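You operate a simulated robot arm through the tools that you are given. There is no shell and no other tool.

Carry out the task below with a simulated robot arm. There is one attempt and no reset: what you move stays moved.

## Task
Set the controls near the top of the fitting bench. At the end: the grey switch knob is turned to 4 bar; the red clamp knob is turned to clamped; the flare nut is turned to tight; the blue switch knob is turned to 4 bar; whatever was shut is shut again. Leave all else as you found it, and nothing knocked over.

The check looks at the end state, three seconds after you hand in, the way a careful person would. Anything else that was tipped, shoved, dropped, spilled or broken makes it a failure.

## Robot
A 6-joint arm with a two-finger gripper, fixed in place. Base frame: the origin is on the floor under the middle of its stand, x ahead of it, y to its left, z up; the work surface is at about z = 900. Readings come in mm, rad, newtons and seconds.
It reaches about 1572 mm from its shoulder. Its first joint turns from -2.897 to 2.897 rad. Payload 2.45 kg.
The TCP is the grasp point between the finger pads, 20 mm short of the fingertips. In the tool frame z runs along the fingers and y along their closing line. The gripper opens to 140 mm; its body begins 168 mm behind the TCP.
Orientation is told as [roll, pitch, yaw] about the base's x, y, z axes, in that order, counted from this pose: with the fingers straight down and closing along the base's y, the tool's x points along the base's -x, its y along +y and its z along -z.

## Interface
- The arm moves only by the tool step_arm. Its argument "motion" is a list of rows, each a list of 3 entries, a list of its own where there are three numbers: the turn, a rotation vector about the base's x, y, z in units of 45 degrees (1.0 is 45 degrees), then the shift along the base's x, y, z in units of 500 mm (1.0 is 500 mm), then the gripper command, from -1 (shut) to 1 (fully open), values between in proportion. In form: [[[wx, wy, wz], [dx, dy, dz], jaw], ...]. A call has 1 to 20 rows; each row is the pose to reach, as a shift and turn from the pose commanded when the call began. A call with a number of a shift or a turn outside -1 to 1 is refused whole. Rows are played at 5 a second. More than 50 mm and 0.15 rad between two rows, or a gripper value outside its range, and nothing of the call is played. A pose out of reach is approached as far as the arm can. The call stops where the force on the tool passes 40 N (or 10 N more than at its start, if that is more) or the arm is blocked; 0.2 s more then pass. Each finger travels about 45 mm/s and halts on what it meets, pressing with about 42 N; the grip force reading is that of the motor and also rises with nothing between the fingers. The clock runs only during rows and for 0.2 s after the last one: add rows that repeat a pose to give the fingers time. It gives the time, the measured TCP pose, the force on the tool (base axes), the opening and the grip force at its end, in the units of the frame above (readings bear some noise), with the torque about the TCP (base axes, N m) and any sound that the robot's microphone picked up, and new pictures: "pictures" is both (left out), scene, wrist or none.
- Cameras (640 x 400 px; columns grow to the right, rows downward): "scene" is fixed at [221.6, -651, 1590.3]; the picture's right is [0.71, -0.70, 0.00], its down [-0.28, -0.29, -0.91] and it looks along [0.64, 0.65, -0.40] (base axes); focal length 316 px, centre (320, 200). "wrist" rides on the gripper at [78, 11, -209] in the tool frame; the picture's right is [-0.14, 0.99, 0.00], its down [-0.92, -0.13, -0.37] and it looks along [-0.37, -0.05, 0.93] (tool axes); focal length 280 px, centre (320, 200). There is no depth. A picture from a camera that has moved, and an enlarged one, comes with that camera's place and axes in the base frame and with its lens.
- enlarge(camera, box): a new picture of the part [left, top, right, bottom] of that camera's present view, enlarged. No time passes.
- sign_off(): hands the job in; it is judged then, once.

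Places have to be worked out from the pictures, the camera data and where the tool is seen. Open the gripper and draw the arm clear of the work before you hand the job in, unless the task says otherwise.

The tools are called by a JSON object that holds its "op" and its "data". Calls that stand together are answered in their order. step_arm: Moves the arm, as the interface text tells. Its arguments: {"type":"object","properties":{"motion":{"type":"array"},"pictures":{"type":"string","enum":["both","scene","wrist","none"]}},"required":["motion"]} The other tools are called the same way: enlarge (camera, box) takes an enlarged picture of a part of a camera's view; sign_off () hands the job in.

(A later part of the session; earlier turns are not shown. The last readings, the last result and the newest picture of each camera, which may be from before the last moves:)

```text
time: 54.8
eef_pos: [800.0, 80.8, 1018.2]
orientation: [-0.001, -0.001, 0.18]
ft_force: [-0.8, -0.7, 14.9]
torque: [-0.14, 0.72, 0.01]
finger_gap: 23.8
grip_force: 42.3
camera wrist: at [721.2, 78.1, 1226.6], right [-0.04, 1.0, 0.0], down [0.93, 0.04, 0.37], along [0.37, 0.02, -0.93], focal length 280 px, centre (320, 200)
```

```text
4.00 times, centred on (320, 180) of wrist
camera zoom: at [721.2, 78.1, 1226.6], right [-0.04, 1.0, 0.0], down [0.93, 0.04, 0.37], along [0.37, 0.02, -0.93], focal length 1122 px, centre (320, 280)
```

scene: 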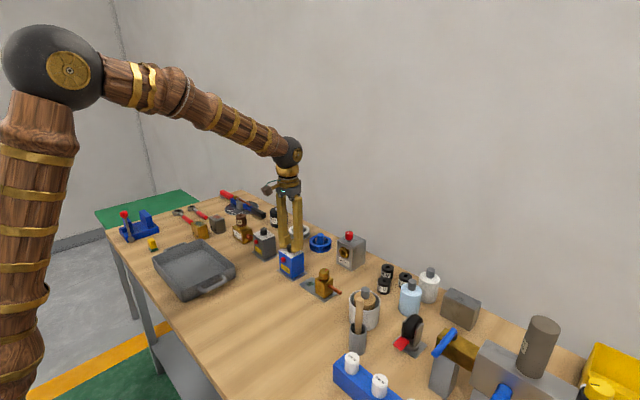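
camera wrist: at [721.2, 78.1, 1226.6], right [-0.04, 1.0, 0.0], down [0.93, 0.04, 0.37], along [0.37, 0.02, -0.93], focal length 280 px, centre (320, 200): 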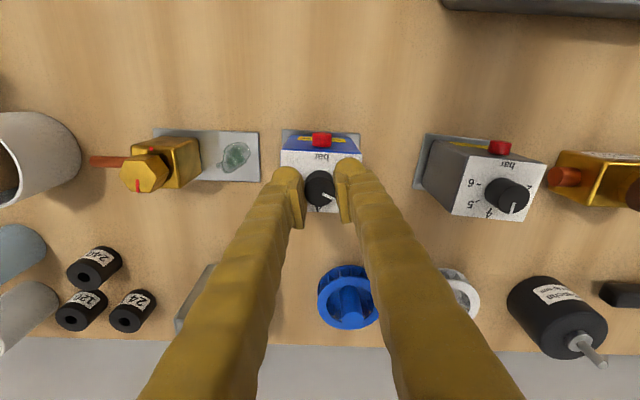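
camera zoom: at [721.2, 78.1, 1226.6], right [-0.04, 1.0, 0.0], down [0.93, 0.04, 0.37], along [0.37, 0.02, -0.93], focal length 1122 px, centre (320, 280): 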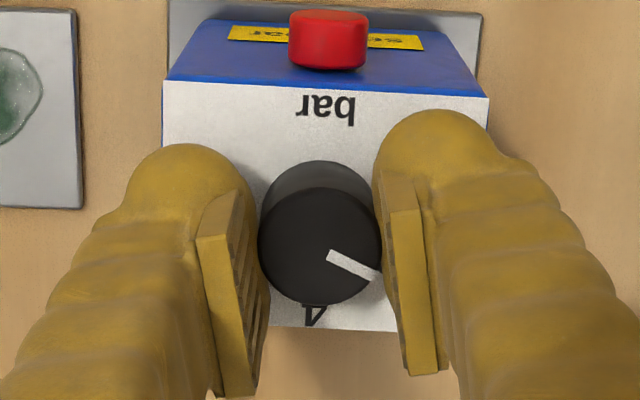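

The box is back on the bench (15 N press). Release, let it settle, and rise 6 mm for a higher re-grip; check pose.

{"op": "step_arm", "data": {"motion": [[[0, 0, 0], [0, 0, 0.001], -1], [[0, 0, 0], [0, 0, 0.001], -0.8], [[0, 0, 0], [0, 0, 0.001], -0.55], [[0, 0, 0], [0, 0, 0.001], -0.45], [[0, 0, 0], [0, 0, 0.006], -0.45], [[0, 0, 0], [0, 0, 0.012], -0.45], [[0, 0, 0], [0, 0, 0.012], -0.45]], "pictures": "both"}}

{"op": "enlarge", "data": {"camera": "scene", "box": [255, 225, 335, 295]}}

{"op": "enlarge", "data": {"camera": "wrist", "box": [260, 130, 380, 230]}}

```text
time: 56.4
eef_pos: [800.3, 80.5, 1023.3]
orientation: [0.002, 0.0, 0.18]
ft_force: [-0.8, -0.2, -0.2]
torque: [-0.05, -0.05, 0.03]
finger_gap: 38.8
grip_force: 0.1
camera wrist: at [721.3, 77.9, 1231.8], right [-0.04, 1.0, 0.0], down [0.93, 0.04, 0.37], along [0.37, 0.02, -0.93], focal length 280 px, centre (320, 200)
```

scene: 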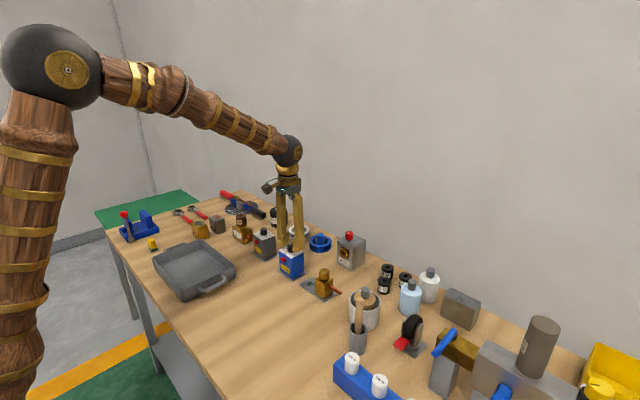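
wrist: 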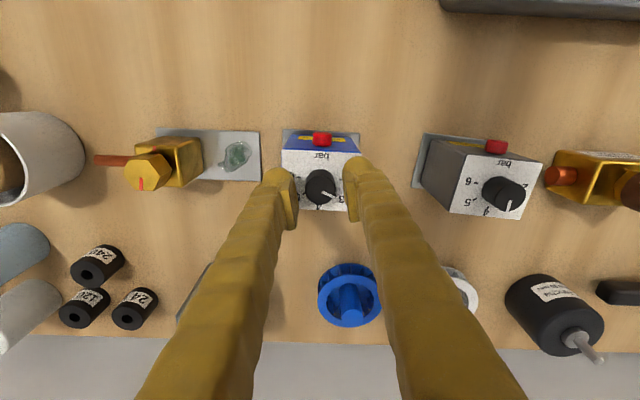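

```text
5.71 times, centred on (295, 260) of scene
camera zoom: at [221.6, -651.0, 1590.3], right [0.71, -0.7, 0.0], down [-0.28, -0.29, -0.91], along [0.64, 0.65, -0.4], focal length 1807 px, centre (463, -143)
```

zoom: 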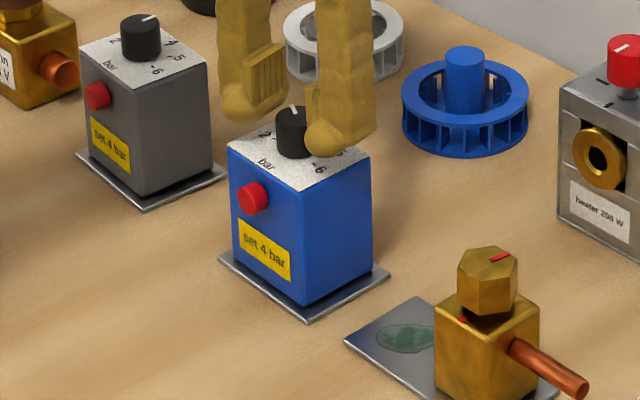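

```text
4.00 times, centred on (320, 180) of wrist
camera zoom: at [721.3, 77.9, 1231.8], right [-0.04, 1.0, 0.0], down [0.93, 0.04, 0.37], along [0.37, 0.02, -0.93], focal length 1122 px, centre (320, 280)
```

zoom: 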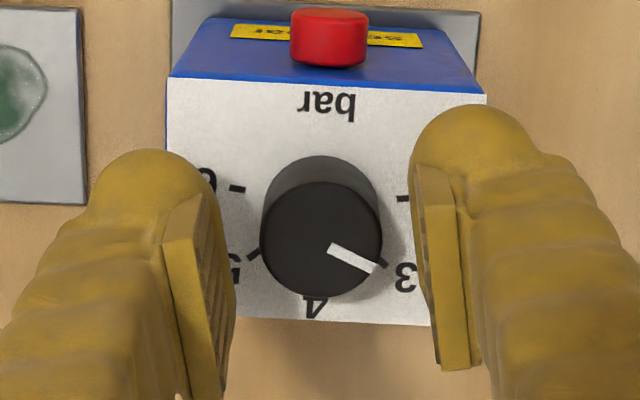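

Box is restored in place, knob at ~2.7 bar. Now grip higher, press down ~1 mm (≈20 N) through the knob, and turn a small amount clockwise to see whether the box stays.

{"op": "step_arm", "data": {"motion": [[[0, 0, 0], [0, 0, 0], -0.65], [[0, 0, 0], [0, 0, 0], -0.8], [[0, 0, 0], [0, 0, 0], -1], [[0, 0, 0], [0, 0, 0], -1], [[0, 0, 0], [0, 0, -0.001], -1], [[0, 0, 0], [0, 0, -0.002], -1], [[0, 0, -0.05], [0, 0, -0.002], -1], [[0, 0, -0.1], [0, 0, -0.002], -1], [[0, 0, -0.15], [0, 0, -0.002], -1], [[0, 0, -0.2], [0, 0, -0.002], -1], [[0, 0, -0.25], [0, 0, -0.002], -1], [[0, 0, -0.3], [0, 0, -0.002], -1]], "pictures": "wrist"}}

{"op": "enlarge", "data": {"camera": "wrist", "box": [260, 130, 380, 230]}}

{"op": "enlarge", "data": {"camera": "scene", "box": [255, 225, 335, 295]}}

```text
time: 59.0
eef_pos: [800.6, 80.0, 1022.1]
orientation: [0.003, 0.0, -0.057]
ft_force: [2.1, -4.6, 24.8]
torque: [-0.09, -0.27, -0.04]
finger_gap: 23.3
grip_force: 41.4
camera wrist: at [722.5, 96.7, 1231.5], right [0.19, 0.98, 0.0], down [0.91, -0.18, 0.37], along [0.36, -0.07, -0.93], focal length 280 px, centre (320, 200)
```

wrist: 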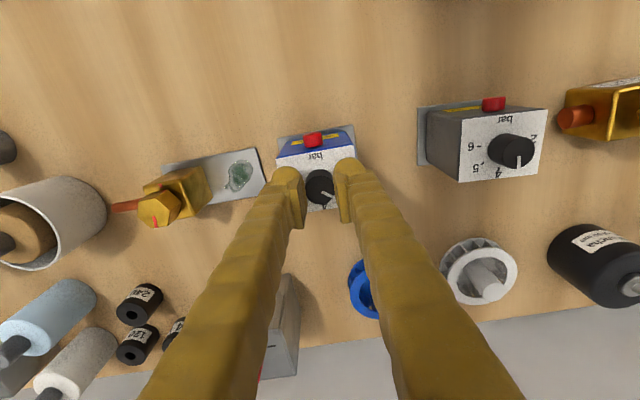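

```text
4.00 times, centred on (320, 180) of wrist
camera zoom: at [722.5, 96.7, 1231.5], right [0.19, 0.98, 0.0], down [0.91, -0.18, 0.37], along [0.36, -0.07, -0.93], focal length 1122 px, centre (320, 280)
```

zoom: 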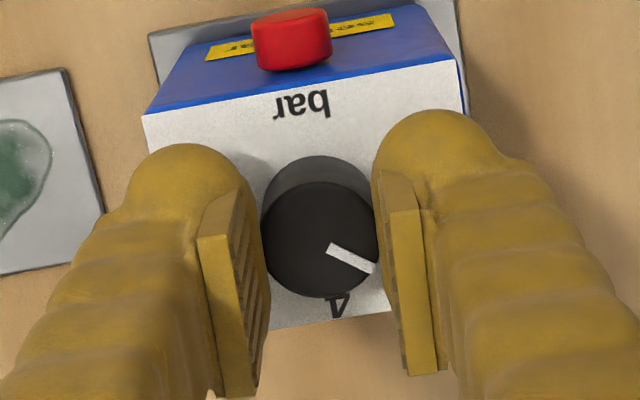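

```text
5.71 times, centred on (295, 260) of scene
camera zoom: at [221.6, -651.0, 1590.3], right [0.71, -0.7, 0.0], down [-0.28, -0.29, -0.91], along [0.64, 0.65, -0.4], focal length 1807 px, centre (463, -143)
```

zoom: 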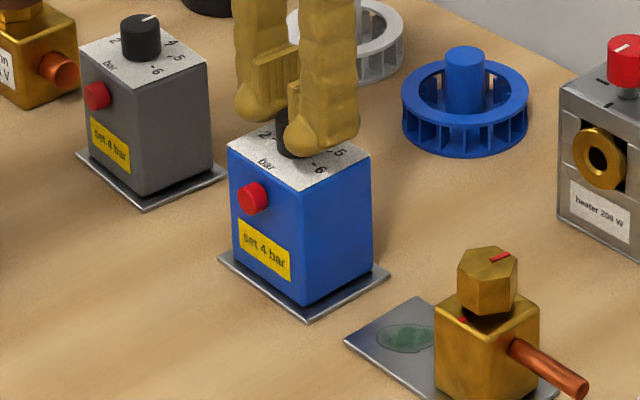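

The box holds under the press and the knob moved to ~3 bar (pointer ≈ 51° from 4). Continue clockwise 45° with the press maintained.

{"op": "step_arm", "data": {"motion": [[[0, 0, -0.05], [0, 0, 0], -1], [[0, 0, -0.1], [0, 0, 0], -1], [[0, 0, -0.15], [0, 0, 0], -1], [[0, 0, -0.2], [0, 0, 0], -1], [[0, 0, -0.25], [0, 0, 0], -1], [[0, 0, -0.3], [0, 0, 0], -1], [[0, 0, -0.35], [0, 0, 0], -1], [[0, 0, -0.4], [0, 0, 0], -1], [[0, 0, -0.45], [0, 0, 0], -1], [[0, 0, -0.5], [0, 0, 0], -1], [[0, 0, -0.55], [0, 0, 0], -1], [[0, 0, -0.6], [0, 0, 0], -1], [[0, 0, -0.65], [0, 0, 0], -1], [[0, 0, -0.7], [0, 0, 0], -1], [[0, 0, -0.75], [0, 0, 0], -1], [[0, 0, -0.8], [0, 0, 0], -1], [[0, 0, -0.85], [0, 0, 0], -1], [[0, 0, -0.9], [0, 0, 0], -1], [[0, 0, -0.95], [0, 0, 0], -1], [[0, 0, -1.0], [0, 0, 0], -1]], "pictures": "wrist"}}

{"op": "enlarge", "data": {"camera": "wrist", "box": [260, 130, 380, 230]}}

{"op": "enlarge", "data": {"camera": "scene", "box": [255, 225, 335, 295]}}

```text
time: 63.2
eef_pos: [799.9, 79.9, 1022.1]
orientation: [0.0, 0.0, -0.841]
ft_force: [1.4, -1.6, 14.1]
torque: [-0.16, -0.16, -0.01]
finger_gap: 23.8
grip_force: 42.3
camera wrist: at [755.7, 147.1, 1231.1], right [0.83, 0.56, 0.0], down [0.52, -0.77, 0.37], along [0.21, -0.31, -0.93], focal length 280 px, centre (320, 200)
```

wrist: 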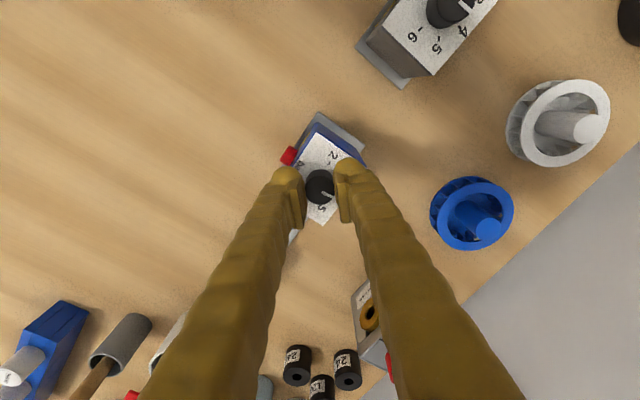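

```text
4.00 times, centred on (320, 180) of wrist
camera zoom: at [755.7, 147.1, 1231.1], right [0.83, 0.56, 0.0], down [0.52, -0.77, 0.37], along [0.21, -0.31, -0.93], focal length 1122 px, centre (320, 280)
```

zoom: 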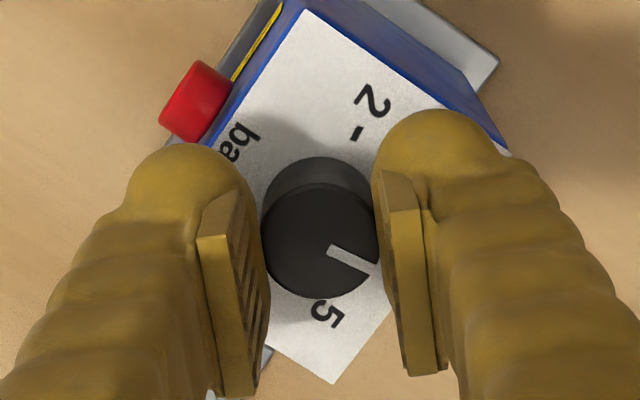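

```text
5.71 times, centred on (295, 260) of scene
camera zoom: at [221.6, -651.0, 1590.3], right [0.71, -0.7, 0.0], down [-0.28, -0.29, -0.91], along [0.64, 0.65, -0.4], focal length 1807 px, centre (463, -143)
```

zoom: 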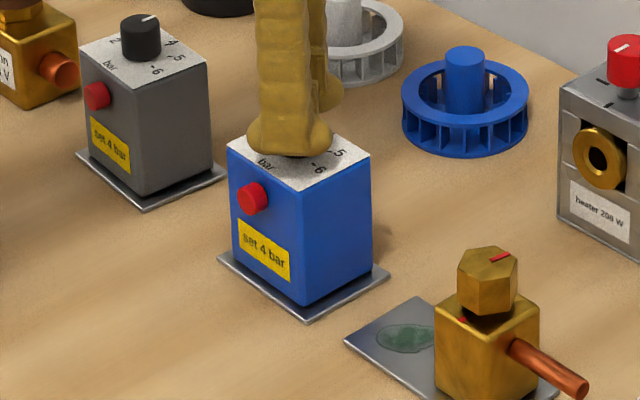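

Box static, pointer ≈ 6° short of 4. Turn a final ~6.3°, then unload, release, and rise to inspect.

{"op": "step_arm", "data": {"motion": [[[0, 0, -0.05], [0, 0, 0], -1], [[0, 0, -0.1], [0, 0, 0], -1], [[0, 0, -0.14], [0, 0, 0], -1], [[0, 0, -0.14], [0, 0, 0], -1], [[0, 0, -0.14], [0, 0, 0.001], -1], [[0, 0, -0.14], [0, 0, 0.0014], -0.8], [[0, 0, -0.14], [0, 0, 0.0014], -0.5], [[0, 0, -0.14], [0, 0, 0.0014], -0.2], [[0, 0, -0.14], [0, 0, 0.0014], -0.2], [[0, 0, -0.14], [0, 0, 0.04], -0.2], [[0, 0, -0.14], [0, 0, 0.0744], -0.2], [[0, 0, -0.14], [0, 0, 0.0744], -0.2]], "pictures": "both"}}

{"op": "enlarge", "data": {"camera": "wrist", "box": [260, 110, 380, 210]}}

{"op": "enlarge", "data": {"camera": "scene", "box": [255, 225, 335, 295]}}

```text
time: 65.8
eef_pos: [800.0, 80.3, 1058.2]
orientation: [0.0, 0.001, -0.952]
ft_force: [0.0, 0.3, 0.3]
torque: [0.02, 0.03, 0.0]
finger_gap: 56.1
grip_force: 0.0
camera wrist: at [762.6, 151.6, 1268.8], right [0.89, 0.46, 0.0], down [0.43, -0.82, 0.37], along [0.17, -0.33, -0.93], focal length 280 px, centre (320, 200)
```

scene: 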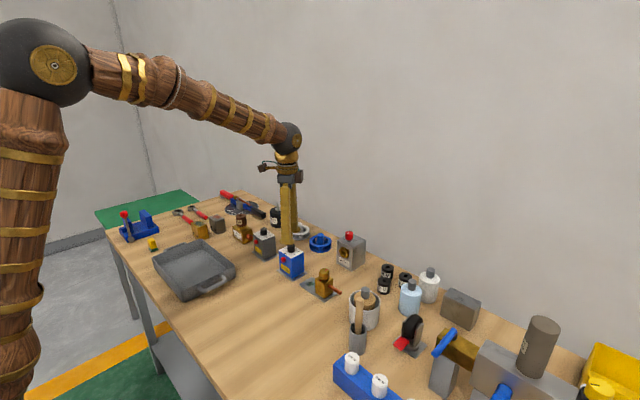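
wrist: 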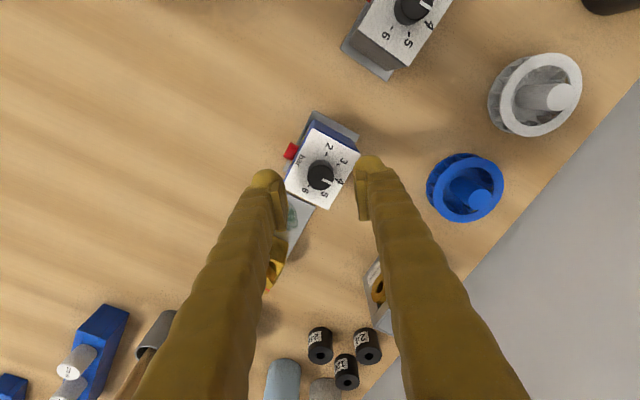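

```text
4.00 times, centred on (320, 160) of wrist
camera zoom: at [762.6, 151.6, 1268.8], right [0.89, 0.46, 0.0], down [0.43, -0.82, 0.37], along [0.17, -0.33, -0.93], focal length 1122 px, centre (320, 360)
```

zoom: 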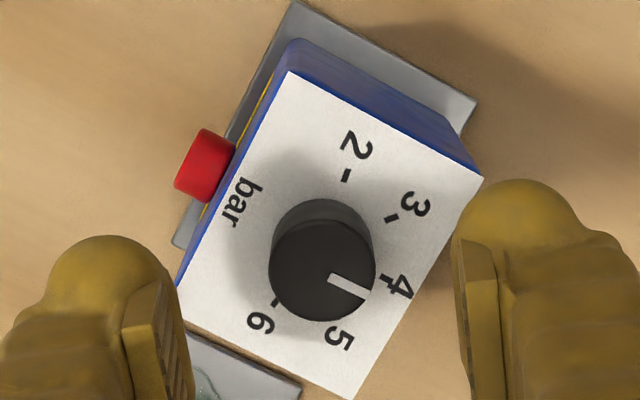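

```text
5.71 times, centred on (295, 260) of scene
camera zoom: at [221.6, -651.0, 1590.3], right [0.71, -0.7, 0.0], down [-0.28, -0.29, -0.91], along [0.64, 0.65, -0.4], focal length 1807 px, centre (463, -143)
```

zoom: 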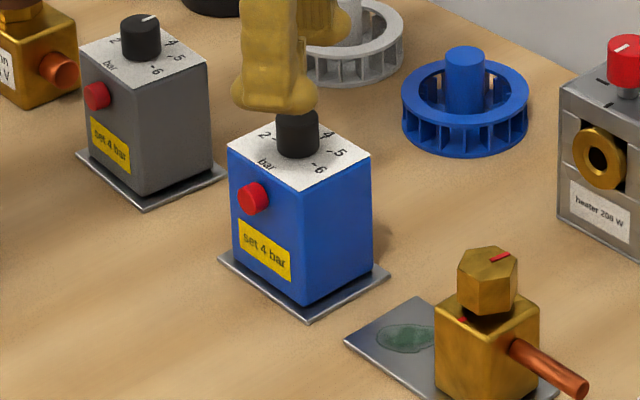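

Blue pointer is on 4 (≈0.4°), box back at its original pose. I'll compare the same scene crop as at the start to check that neither box has shifted.

{"op": "enlarge", "data": {"camera": "scene", "box": [245, 220, 310, 285]}}

{"op": "enlarge", "data": {"camera": "wrist", "box": [330, 0, 470, 110]}}

```text
6.15 times, centred on (278, 252) of scene
camera zoom: at [221.6, -651.0, 1590.3], right [0.71, -0.7, 0.0], down [-0.28, -0.29, -0.91], along [0.64, 0.65, -0.4], focal length 1946 px, centre (582, -123)
```

zoom: 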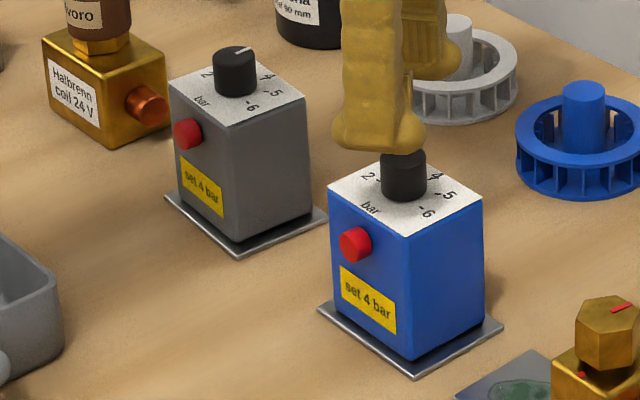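

```text
3.64 times, centred on (400, 55) of wrist
camera zoom: at [762.6, 151.6, 1268.8], right [0.89, 0.46, 0.0], down [0.43, -0.82, 0.37], along [0.17, -0.33, -0.93], focal length 1020 px, centre (29, 727)
```

zoom: 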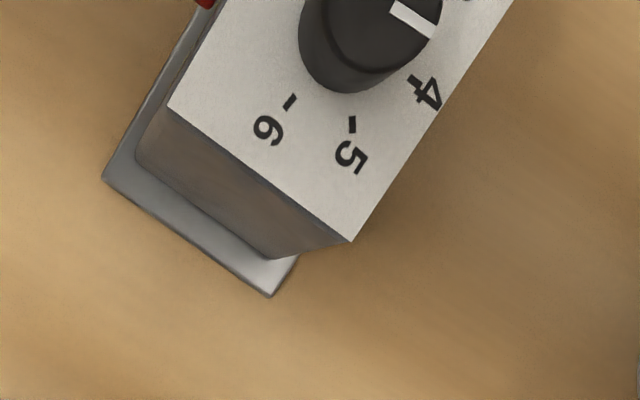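

Blue is exactly where it was. The grey box, however, seems to have been rotated by a few degrees (front corner moved ~5 mm). I'll go back over the grey switch to measure it.

{"op": "step_arm", "data": {"motion": [[[0, 0, 0.1], [0, 0.03, 0.02], -0.2], [[0, 0, 0.2], [0, 0.06, 0.02], -0.2], [[0, 0, 0.3], [0, 0.1, 0.02], -0.2], [[0, 0, 0.4], [0, 0.14, 0.02], -0.2], [[0, 0, 0.5], [0, 0.18, 0.02], -0.2], [[0, 0, 0.6], [0, 0.22, 0.02], -0.2], [[0, 0, 0.7], [0, 0.26, 0.02], -0.2], [[0, 0, 0.8], [0, 0.29, 0.02], -0.2], [[0, 0, 0.9], [0.0008, 0.3202, 0.0], -0.2], [[0, 0, 1.0], [0.0008, 0.3202, 0.0], -0.2], [[0, 0, 1.0], [0.0008, 0.3202, 0.0], -0.2]], "pictures": "wrist"}}

{"op": "enlarge", "data": {"camera": "wrist", "box": [270, 100, 370, 200]}}

{"op": "enlarge", "data": {"camera": "scene", "box": [245, 220, 310, 285]}}

```text
time: 68.2
eef_pos: [799.3, 241.1, 1058.6]
orientation: [0.001, 0.0, -0.165]
ft_force: [0.8, 0.2, -0.4]
torque: [-0.02, -0.02, 0.0]
finger_gap: 55.9
grip_force: 0.0
camera wrist: at [724.9, 265.5, 1268.1], right [0.3, 0.95, 0.0], down [0.89, -0.28, 0.37], along [0.35, -0.11, -0.93], focal length 280 px, centre (320, 200)
```

wrist: 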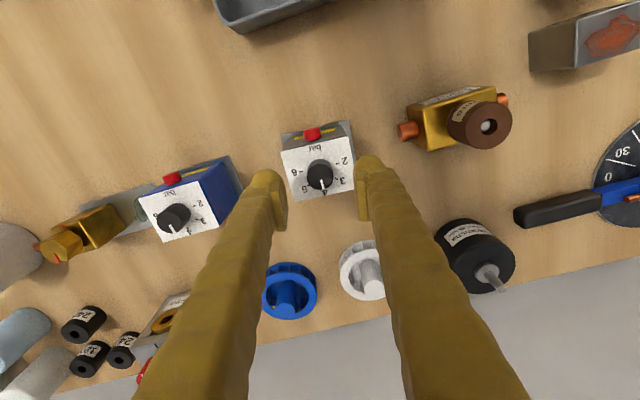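

```text
4.00 times, centred on (320, 150) of wrist
camera zoom: at [724.9, 265.5, 1268.1], right [0.3, 0.95, 0.0], down [0.89, -0.28, 0.37], along [0.35, -0.11, -0.93], focal length 1122 px, centre (320, 400)
```

zoom: 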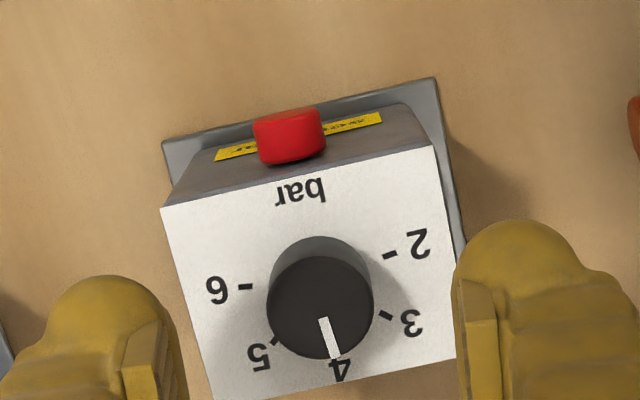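

```text
6.15 times, centred on (278, 252) of scene
camera zoom: at [221.6, -651.0, 1590.3], right [0.71, -0.7, 0.0], down [-0.28, -0.29, -0.91], along [0.64, 0.65, -0.4], focal length 1946 px, centre (582, -123)
```

zoom: 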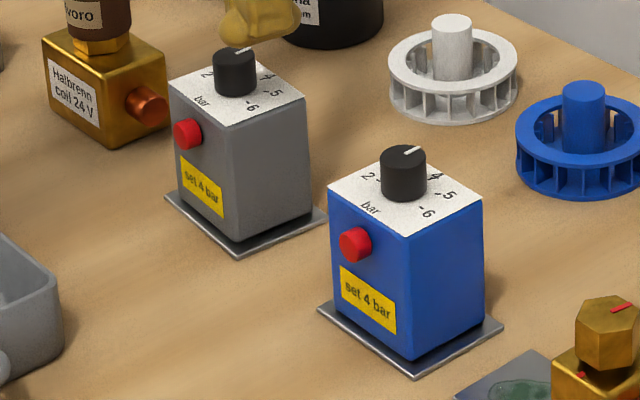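

Grey box yaw ≈ -3.5° while its pointer is only ~1° from its own 4 mark. I'll grip the knob, lift a couple of mm, rotate box and knob together by +3.5°, and set it down.

{"op": "step_arm", "data": {"motion": [[[0, 0, 0], [0, 0, -0.03], -0.2], [[0, 0, 0], [0, 0, -0.06], -0.2], [[0, 0, 0], [0, 0, -0.076], -0.2], [[0, 0, 0], [0, 0, -0.076], -0.4], [[0, 0, 0], [0, 0, -0.076], -0.55], [[0, 0, 0], [0, 0, -0.076], -0.65], [[0, 0, 0], [0, 0, -0.076], -0.75], [[0, 0, 0], [0, 0, -0.076], -1], [[0, 0, 0], [0, 0, -0.076], -1], [[0, 0, 0], [0, 0, -0.074], -1], [[0, 0, 0], [0, 0, -0.072], -1], [[0, 0, 0], [0, 0, -0.07], -1], [[0, 0, 0], [0, 0, -0.07], -1]], "pictures": "wrist"}}

{"op": "enlarge", "data": {"camera": "wrist", "box": [260, 130, 380, 230]}}

{"op": "enlarge", "data": {"camera": "scene", "box": [245, 220, 310, 285]}}

```text
time: 71.0
eef_pos: [800.9, 240.5, 1025.2]
orientation: [-0.001, -0.001, -0.165]
ft_force: [0.6, -0.2, -4.1]
torque: [-0.01, 0.01, -0.01]
finger_gap: 23.4
grip_force: 41.7
camera wrist: at [725.3, 265.3, 1233.0], right [0.3, 0.95, 0.0], down [0.89, -0.28, 0.37], along [0.35, -0.11, -0.93], focal length 280 px, centre (320, 200)
```

wrist: 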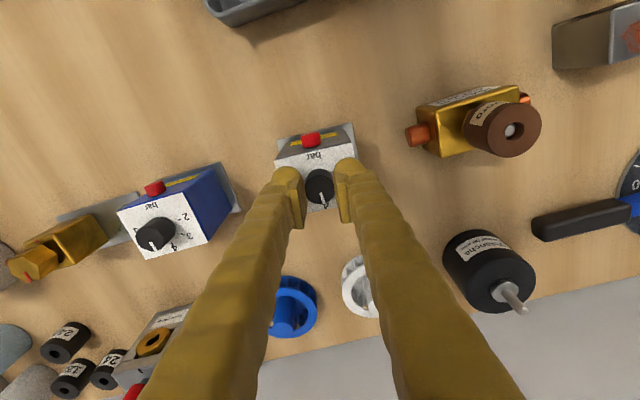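

```text
4.00 times, centred on (320, 180) of wrist
camera zoom: at [725.3, 265.3, 1233.0], right [0.3, 0.95, 0.0], down [0.89, -0.28, 0.37], along [0.35, -0.11, -0.93], focal length 1122 px, centre (320, 280)
```

zoom: 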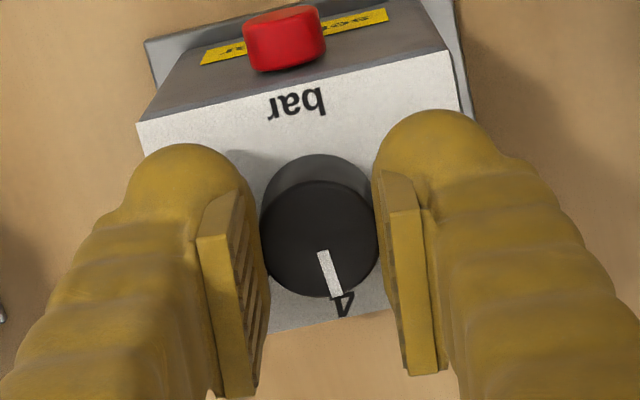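

```text
6.15 times, centred on (278, 252) of scene
camera zoom: at [221.6, -651.0, 1590.3], right [0.71, -0.7, 0.0], down [-0.28, -0.29, -0.91], along [0.64, 0.65, -0.4], focal length 1946 px, centre (582, -123)
```

zoom: 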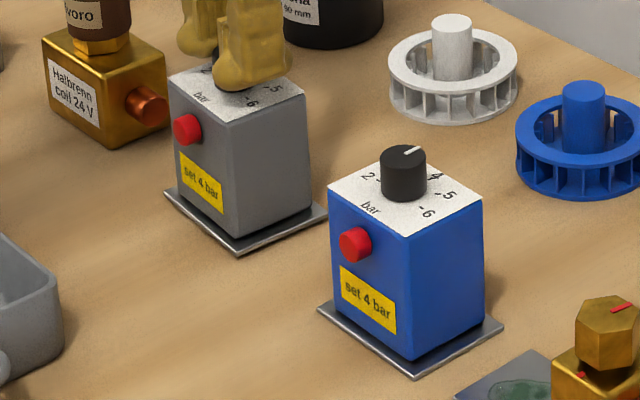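

Lifted (-4 N). Rotate +4.2° while hanging, then lower 3 mm and check load transfer.

{"op": "step_arm", "data": {"motion": [[[0, 0, 0.03], [0, 0, 0], -1], [[0, 0, 0.06], [0, 0, 0], -1], [[0, 0, 0.093], [0, 0, 0], -1], [[0, 0, 0.093], [0, 0, 0], -1], [[0, 0, 0.093], [0, 0, -0.002], -1], [[0, 0, 0.093], [0, 0, -0.004], -1], [[0, 0, 0.093], [0, 0, -0.006], -1], [[0, 0, 0.093], [0, 0, -0.006], -1]], "pictures": "wrist"}}

{"op": "enlarge", "data": {"camera": "wrist", "box": [260, 130, 380, 230]}}

{"op": "enlarge", "data": {"camera": "scene", "box": [245, 220, 310, 285]}}

```text
time: 72.8
eef_pos: [801.5, 240.2, 1021.9]
orientation: [0.0, -0.001, -0.092]
ft_force: [-1.4, -0.6, -3.4]
torque: [-0.01, -0.01, -0.02]
finger_gap: 23.7
grip_force: 42.1
camera wrist: at [723.9, 259.6, 1230.2], right [0.23, 0.97, 0.0], down [0.9, -0.21, 0.37], along [0.36, -0.08, -0.93], focal length 280 px, centre (320, 200)
```

wrist: 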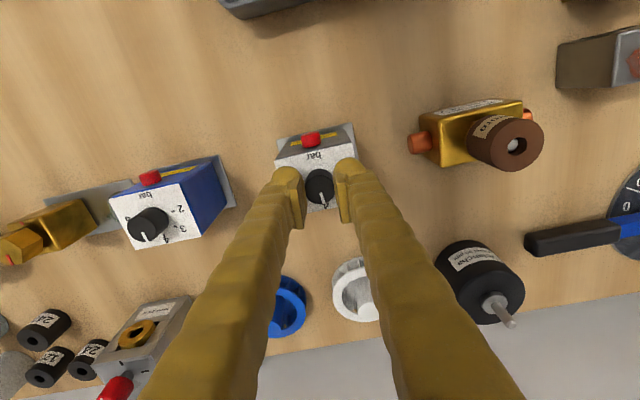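

```text
4.00 times, centred on (320, 180) of wrist
camera zoom: at [723.9, 259.6, 1230.2], right [0.23, 0.97, 0.0], down [0.9, -0.21, 0.37], along [0.36, -0.08, -0.93], focal length 1122 px, centre (320, 280)
```

zoom: 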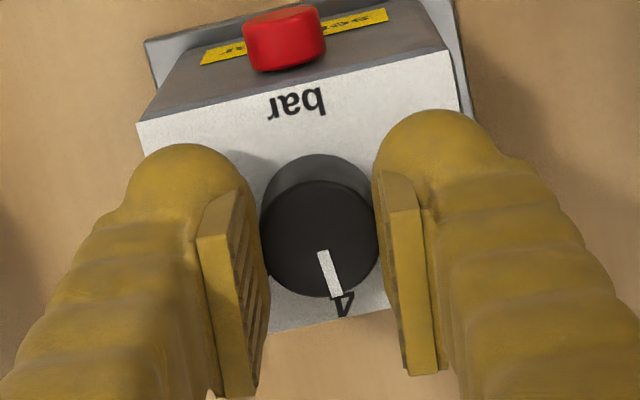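

```text
6.15 times, centred on (278, 252) of scene
camera zoom: at [221.6, -651.0, 1590.3], right [0.71, -0.7, 0.0], down [-0.28, -0.29, -0.91], along [0.64, 0.65, -0.4], focal length 1946 px, centre (582, -123)
```

zoom: 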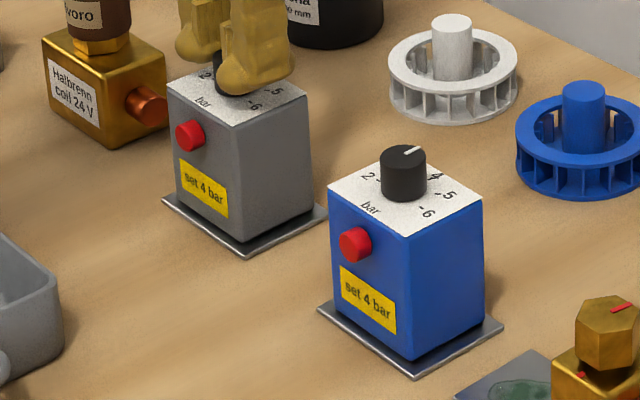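

Orientation now matches the original. Keep lowering until it rests.

{"op": "step_arm", "data": {"motion": [[[0, 0, 0], [0, 0, -0.001], -1], [[0, 0, 0], [0, 0, -0.002], -1], [[0, 0, 0], [0, 0, -0.002], -1]], "pictures": "none"}}

{"op": "step_arm", "data": {"motion": [[[0, 0, 0], [0, 0, -0.001], -1], [[0, 0, 0], [0, 0, -0.002], -1], [[0, 0, 0], [0, 0, -0.002], -1]], "pictures": "none"}}

```text
time: 73.6
eef_pos: [800.2, 240.9, 1020.4]
orientation: [0.002, -0.002, -0.093]
ft_force: [1.3, 3.0, 10.5]
torque: [0.05, 0.1, 0.0]
finger_gap: 23.6
grip_force: 42.0
```

```text
time: 74.4
eef_pos: [800.7, 239.4, 1020.4]
orientation: [0.002, -0.002, -0.091]
ft_force: [0.6, 2.0, 37.4]
torque: [0.02, 0.01, -0.01]
finger_gap: 23.7
grip_force: 41.5
```

Resting with 37 N press. I'll relieve half of it, nudge the knob 2° clockwise under press (pointer ~2° short of 4), then release and rise.

{"op": "step_arm", "data": {"motion": [[[0, 0, 0], [0, 0, 0.001], -1], [[0, 0, 0], [0, 0, 0.002], -1], [[0, 0, -0.02], [0, 0, 0.002], -1], [[0, 0, -0.045], [0, 0, 0.002], -1], [[0, 0, -0.045], [0, 0, 0.002], -1], [[0, 0, -0.045], [0, 0, 0.0034], -1], [[0, 0, -0.045], [0, 0, 0.0034], -0.8], [[0, 0, -0.045], [0, 0, 0.0034], -0.5], [[0, 0, -0.045], [0, 0, 0.0034], -0.2], [[0, 0, -0.045], [0, 0, 0.0034], -0.2], [[0, 0, -0.045], [0, 0, 0.04], -0.2], [[0, 0, -0.045], [0, 0, 0.08], -0.2], [[0, 0, -0.045], [0, 0, 0.08], -0.2]], "pictures": "wrist"}}

{"op": "enlarge", "data": {"camera": "wrist", "box": [270, 100, 370, 200]}}

{"op": "enlarge", "data": {"camera": "scene", "box": [245, 220, 310, 285]}}

```text
time: 77.2
eef_pos: [800.7, 240.4, 1059.8]
orientation: [0.002, 0.0, -0.128]
ft_force: [0.3, -0.7, 0.3]
torque: [-0.01, -0.03, -0.01]
finger_gap: 56.0
grip_force: 0.1
camera wrist: at [725.0, 262.1, 1268.5], right [0.26, 0.96, 0.0], down [0.9, -0.24, 0.37], along [0.36, -0.1, -0.93], focal length 280 px, centre (320, 200)
```

wrist: 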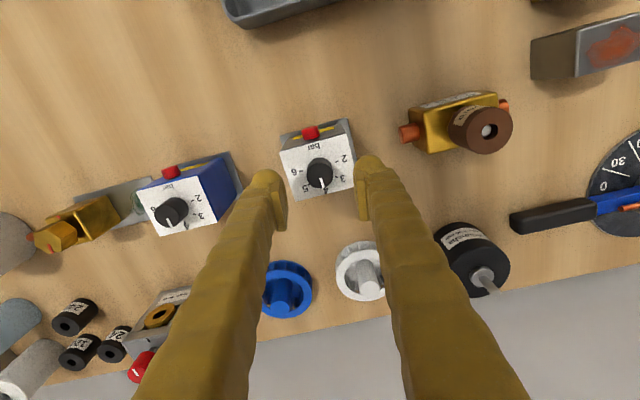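

```text
4.00 times, centred on (320, 150) of wrist
camera zoom: at [725.0, 262.1, 1268.5], right [0.26, 0.96, 0.0], down [0.9, -0.24, 0.37], along [0.36, -0.1, -0.93], focal length 1122 px, centre (320, 400)
```

zoom: 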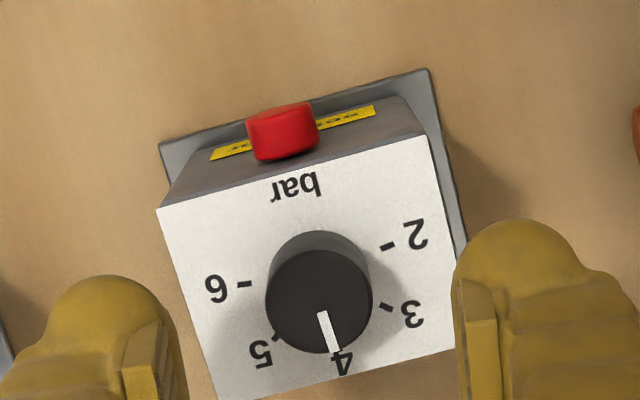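

```text
6.15 times, centred on (278, 252) of scene
camera zoom: at [221.6, -651.0, 1590.3], right [0.71, -0.7, 0.0], down [-0.28, -0.29, -0.91], along [0.64, 0.65, -0.4], focal length 1946 px, centre (582, -123)
```

zoom: 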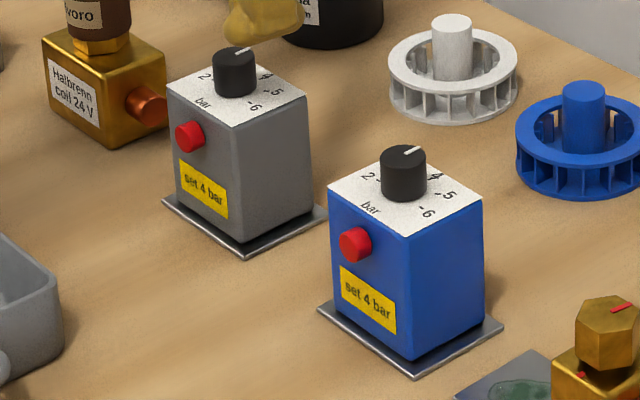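

Grey switch: box yaw ≈0, pointer on 4 within a degree. Now travel to hover above the flare nut (~(801,-82)) at yaw 0 to examine it.

{"op": "step_arm", "data": {"motion": [[[0, 0, 0.05], [0, -0.05, 0.04], -0.2], [[0, 0, 0.1], [0, -0.13, 0.04], -0.2], [[0, 0, 0.162], [0, -0.21, 0.04], -0.2], [[0, 0, 0.162], [0, -0.29, 0.04], -0.2], [[0, 0, 0.162], [0, -0.37, 0.04], -0.2], [[0, 0, 0.162], [0, -0.45, 0.04], -0.2], [[0, 0, 0.162], [0, -0.53, 0.04], -0.2], [[0, 0, 0.162], [0, -0.6, 0.04], -0.2], [[0, 0, 0.162], [0, -0.643, 0.04], 0.0], [[0, 0, 0.162], [0, -0.643, 0.04], 0.0]], "pictures": "both"}}

{"op": "enlarge", "data": {"camera": "wrist", "box": [260, 80, 400, 220]}}

{"op": "enlarge", "data": {"camera": "scene", "box": [295, 250, 355, 310]}}

```text
time: 79.4
eef_pos: [799.9, -80.4, 1079.0]
orientation: [0.001, 0.0, 0.0]
ft_force: [0.2, -0.4, 1.0]
torque: [-0.02, 0.01, 0.02]
finger_gap: 70.1
grip_force: 0.0
camera wrist: at [722.5, -69.1, 1288.3], right [0.14, 0.99, 0.0], down [0.92, -0.13, 0.37], along [0.37, -0.05, -0.93], focal length 280 px, centre (320, 200)
```

scene: 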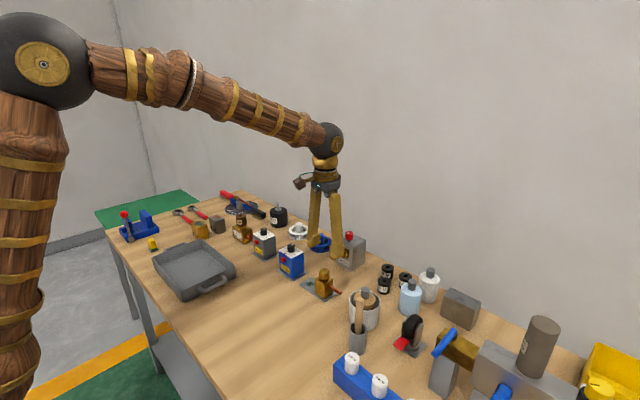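
wrist: 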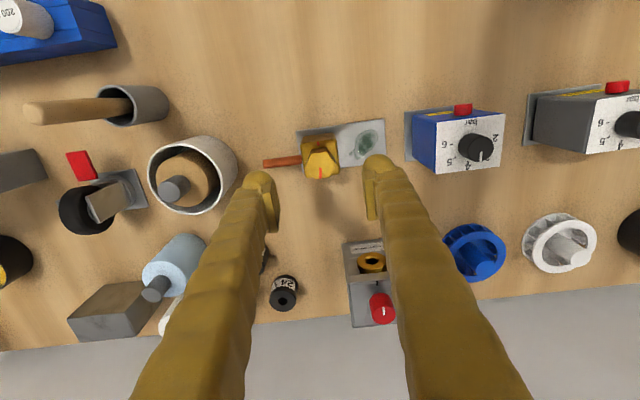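

```text
2.86 times, centred on (330, 150) of wrist
camera zoom: at [722.5, -69.1, 1288.3], right [0.14, 0.99, 0.0], down [0.92, -0.13, 0.37], along [0.37, -0.05, -0.93], focal length 801 px, centre (291, 343)
```

zoom: 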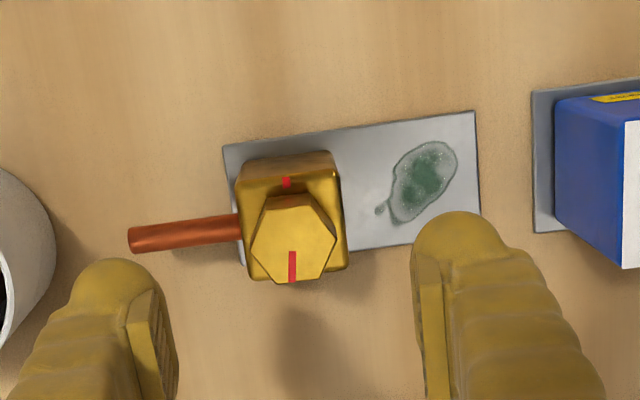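

```text
6.67 times, centred on (325, 280) of scene
camera zoom: at [221.6, -651.0, 1590.3], right [0.71, -0.7, 0.0], down [-0.28, -0.29, -0.91], along [0.64, 0.65, -0.4], focal length 2108 px, centre (287, -333)
```

zoom: 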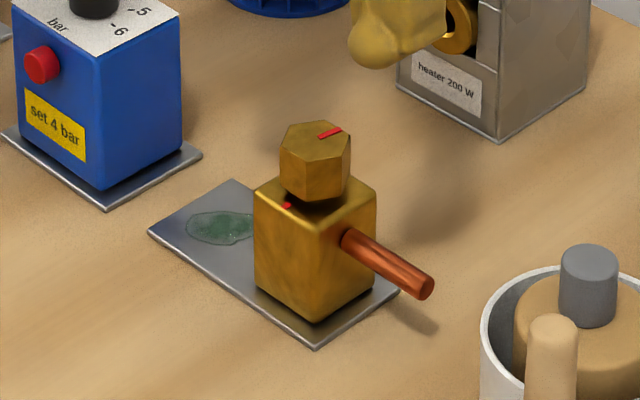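

The nut has a red mark pointing +x; the body has a red tick on the -x side, so tight means the marks aligned (half a turn clockwise). Zooming in for exact geometry.

{"op": "enlarge", "data": {"camera": "wrist", "box": [290, 125, 350, 185]}}

{"op": "enlarge", "data": {"camera": "scene", "box": [310, 260, 345, 300]}}

{"op": "enlarge", "data": {"camera": "wrist", "box": [335, 235, 405, 330]}}

```text
6.67 times, centred on (320, 155) of wrist
camera zoom: at [722.5, -69.1, 1288.3], right [0.14, 0.99, 0.0], down [0.92, -0.13, 0.37], along [0.37, -0.05, -0.93], focal length 1869 px, centre (320, 500)
```

zoom: 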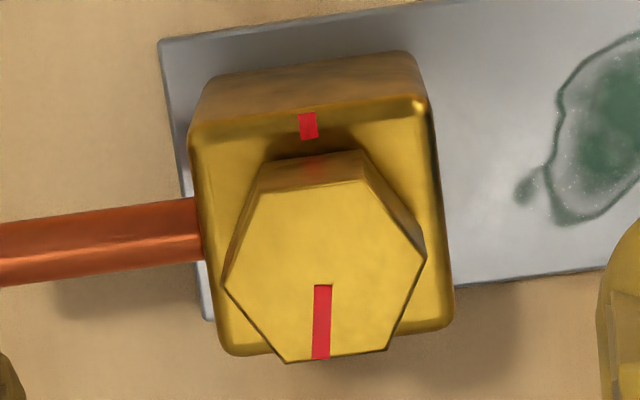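

```text
10.00 times, centred on (328, 280) of scene
camera zoom: at [221.6, -651.0, 1590.3], right [0.71, -0.7, 0.0], down [-0.28, -0.29, -0.91], along [0.64, 0.65, -0.4], focal length 3163 px, centre (245, -600)
```

zoom: 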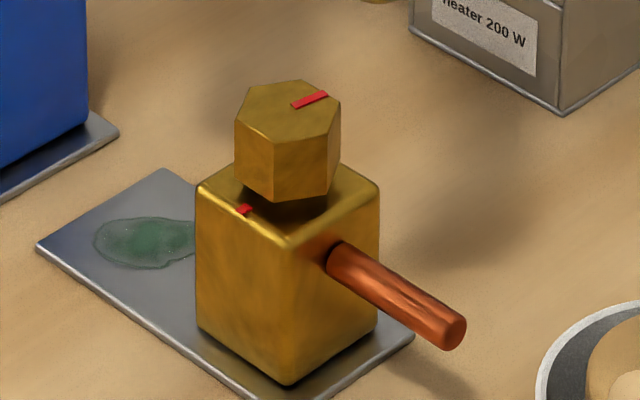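

```text
4.21 times, centred on (370, 282) of wrist
camera zoom: at [722.5, -69.1, 1288.3], right [0.14, 0.99, 0.0], down [0.92, -0.13, 0.37], along [0.37, -0.05, -0.93], focal length 1181 px, centre (110, -147)
```

zoom: 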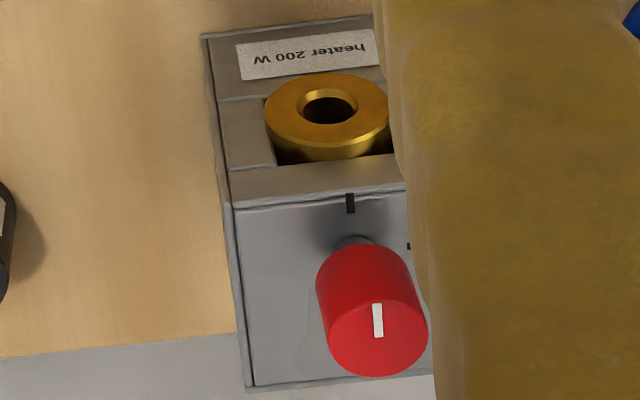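

Nut: ~29 mm across flats, top ≈ 992, marks 180° apart; flats' normals near 0°/60°/120°. I'll move to (799.6,-80), lower to z≈1040, and yaw +28.9° so the pads face two flats, viewing for alignment.

{"op": "step_arm", "data": {"motion": [[[0, 0, 0.1], [-0.0016, 0.0036, -0.02], 0.0], [[0, 0, 0.2], [-0.0016, 0.0036, -0.04], 0.0], [[0, 0, 0.3], [-0.0016, 0.0036, -0.06], 0.0], [[0, 0, 0.4], [-0.0016, 0.0036, -0.08], 0.0], [[0, 0, 0.5], [-0.0016, 0.0036, -0.08], 0.0], [[0, 0, 0.6], [-0.0016, 0.0036, -0.08], 0.0], [[0, 0, 0.642], [-0.0016, 0.0036, -0.08], 0.0], [[0, 0, 0.642], [-0.0016, 0.0036, -0.08], 0.0]], "pictures": "wrist"}}

{"op": "enlarge", "data": {"camera": "wrist", "box": [270, 100, 370, 200]}}

{"op": "step_arm", "data": {"motion": [[[0, 0, -0.15], [0, 0, 0], 0.0], [[0, 0, -0.3], [0, 0, 0], 0.0], [[0, 0, -0.45], [0, 0, 0], 0.0], [[0, 0, -0.6], [0, 0, 0], 0.0], [[0, 0, -0.75], [0, 0, 0], 0.0], [[0, 0, -0.9], [0, 0, 0], 0.0], [[0, 0, -1.0], [0, 0, 0], 0.0], [[0, 0, -1.0], [0, 0, 0], 0.0]], "pictures": "wrist"}}

{"op": "enlarge", "data": {"camera": "wrist", "box": [270, 100, 370, 200]}}

```text
time: 81.2
eef_pos: [799.3, -79.7, 1039.3]
orientation: [0.002, 0.001, 0.503]
ft_force: [-0.5, 0.6, -0.1]
torque: [-0.02, -0.01, -0.01]
finger_gap: 69.8
grip_force: 0.0
camera wrist: at [725.9, -106.7, 1248.2], right [-0.36, 0.93, 0.0], down [0.87, 0.33, 0.37], along [0.34, 0.13, -0.93], focal length 280 px, centre (320, 200)
```

wrist: 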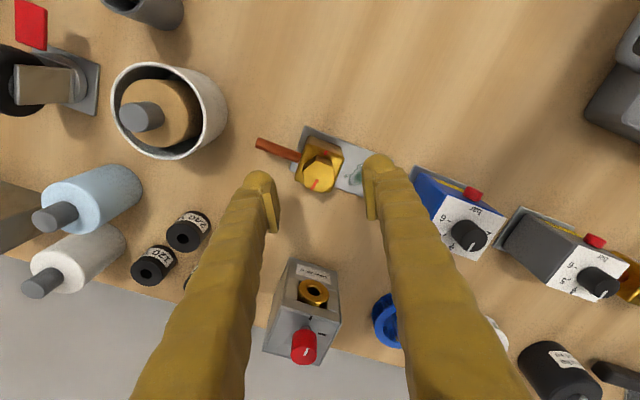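

```text
4.00 times, centred on (320, 150) of wrist
camera zoom: at [725.9, -106.7, 1248.2], right [-0.36, 0.93, 0.0], down [0.87, 0.33, 0.37], along [0.34, 0.13, -0.93], focal length 1122 px, centre (320, 400)
```

zoom: 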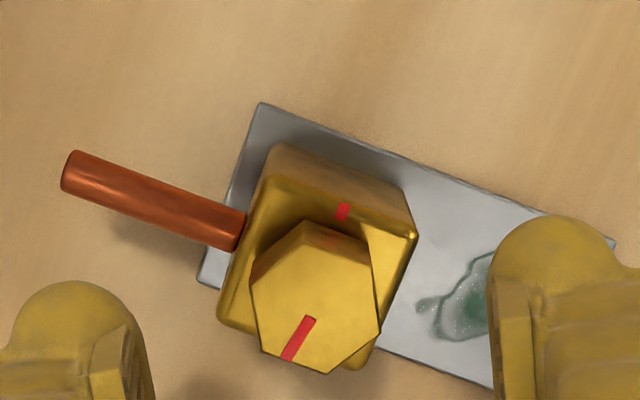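

```text
time: 83.0
eef_pos: [798.9, -80.3, 1040.2]
orientation: [0.002, 0.001, -0.282]
ft_force: [-0.1, 0.2, -0.1]
torque: [0.01, 0.03, -0.03]
finger_gap: 70.2
grip_force: 0.1
camera wrist: at [727.3, -46.1, 1248.4], right [0.41, 0.91, 0.0], down [0.85, -0.38, 0.37], along [0.34, -0.15, -0.93], focal length 280 px, centre (320, 200)
```

wrist: 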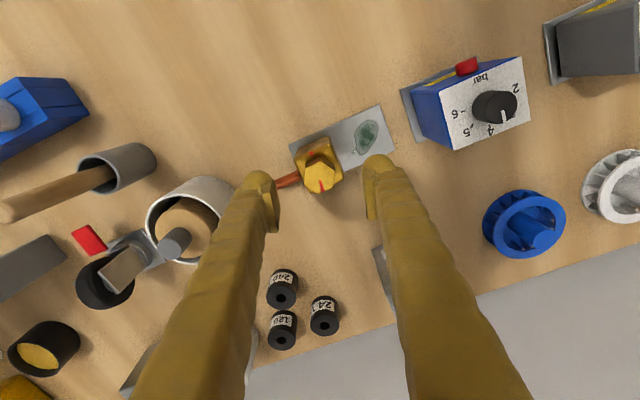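

```text
4.00 times, centred on (320, 150) of wrist
camera zoom: at [727.3, -46.1, 1248.4], right [0.41, 0.91, 0.0], down [0.85, -0.38, 0.37], along [0.34, -0.15, -0.93], focal length 1122 px, centre (320, 400)
```

zoom: 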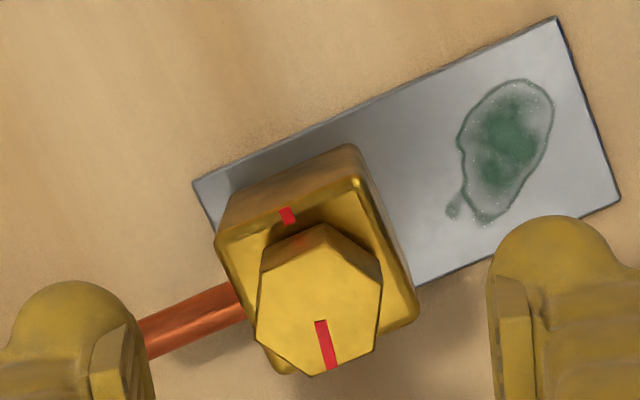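

The nut is centred to within ~0.5 mm and its flats are at 0°/60°/120°. Go to yaw +30°, then descend with 56 mm opening so fingertips are ~978 (above body top).

{"op": "step_arm", "data": {"motion": [[[0, 0, 0.15], [-0.001, 0, 0], -0.1], [[0, 0, 0.3], [-0.001, 0, 0], -0.2], [[0, 0, 0.45], [-0.001, 0, 0], -0.2], [[0, 0, 0.6], [-0.001, 0, 0], -0.2], [[0, 0, 0.75], [-0.001, 0, 0], -0.2], [[0, 0, 0.9], [-0.001, 0, 0], -0.2], [[0, 0, 1.0], [-0.001, 0, 0], -0.2]], "pictures": "none"}}

{"op": "step_arm", "data": {"motion": [[[0, 0, 0.024], [0, 0, -0.02], -0.2], [[0, 0, 0.024], [0, 0, -0.045], -0.2], [[0, 0, 0.024], [0, 0, -0.065], -0.2], [[0, 0, 0.024], [0, 0, -0.08], -0.2], [[0, 0, 0.024], [0, 0, -0.08], -0.2]], "pictures": "both"}}

{"op": "enlarge", "data": {"camera": "wrist", "box": [260, 130, 380, 230]}}

{"op": "enlarge", "data": {"camera": "scene", "box": [300, 250, 350, 310]}}

```text
time: 84.6
eef_pos: [798.2, -81.0, 1039.3]
orientation: [0.002, 0.0, 0.508]
ft_force: [1.1, -0.9, 0.4]
torque: [-0.01, 0.03, -0.02]
finger_gap: 55.8
grip_force: 0.0
```

```text
time: 85.8
eef_pos: [798.1, -78.5, 999.2]
orientation: [0.0, 0.0, 0.524]
ft_force: [-0.6, 0.5, 0.8]
torque: [-0.01, 0.01, -0.01]
finger_gap: 56.1
grip_force: 0.1
camera wrist: at [725.7, -107.8, 1208.4], right [-0.38, 0.93, 0.0], down [0.86, 0.35, 0.37], along [0.34, 0.14, -0.93], focal length 280 px, centre (320, 200)
```

scene: 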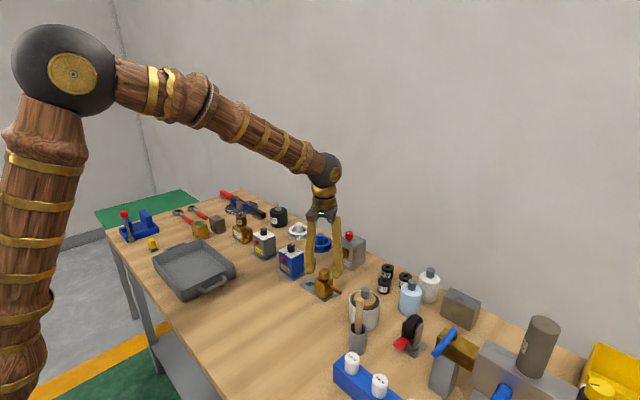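
wrist: 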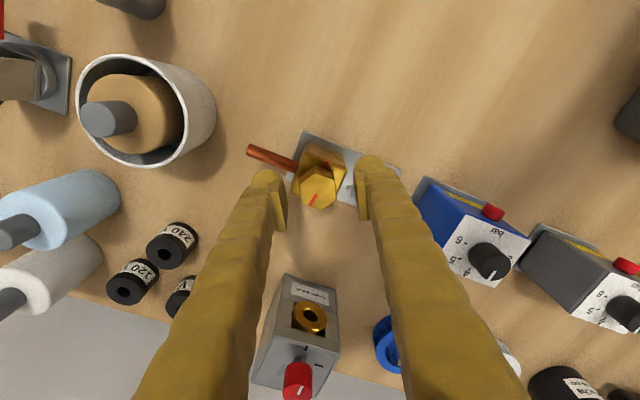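

```text
4.00 times, centred on (320, 180) of wrist
camera zoom: at [725.7, -107.8, 1208.4], right [-0.38, 0.93, 0.0], down [0.86, 0.35, 0.37], along [0.34, 0.14, -0.93], focal length 1122 px, centre (320, 280)
```

zoom: 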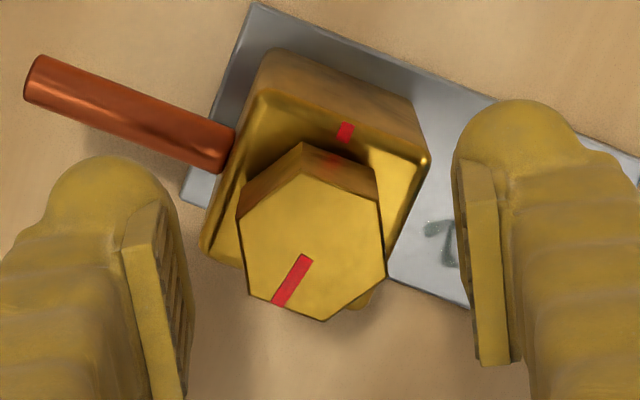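

```text
6.67 times, centred on (325, 280) of scene
camera zoom: at [221.6, -651.0, 1590.3], right [0.71, -0.7, 0.0], down [-0.28, -0.29, -0.91], along [0.64, 0.65, -0.4], focal length 2108 px, centre (287, -333)
```

zoom: 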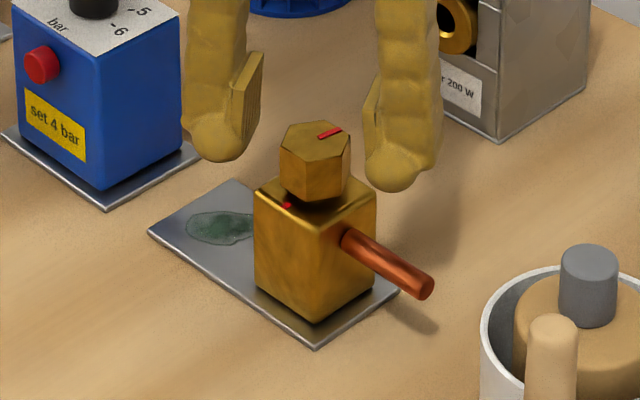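

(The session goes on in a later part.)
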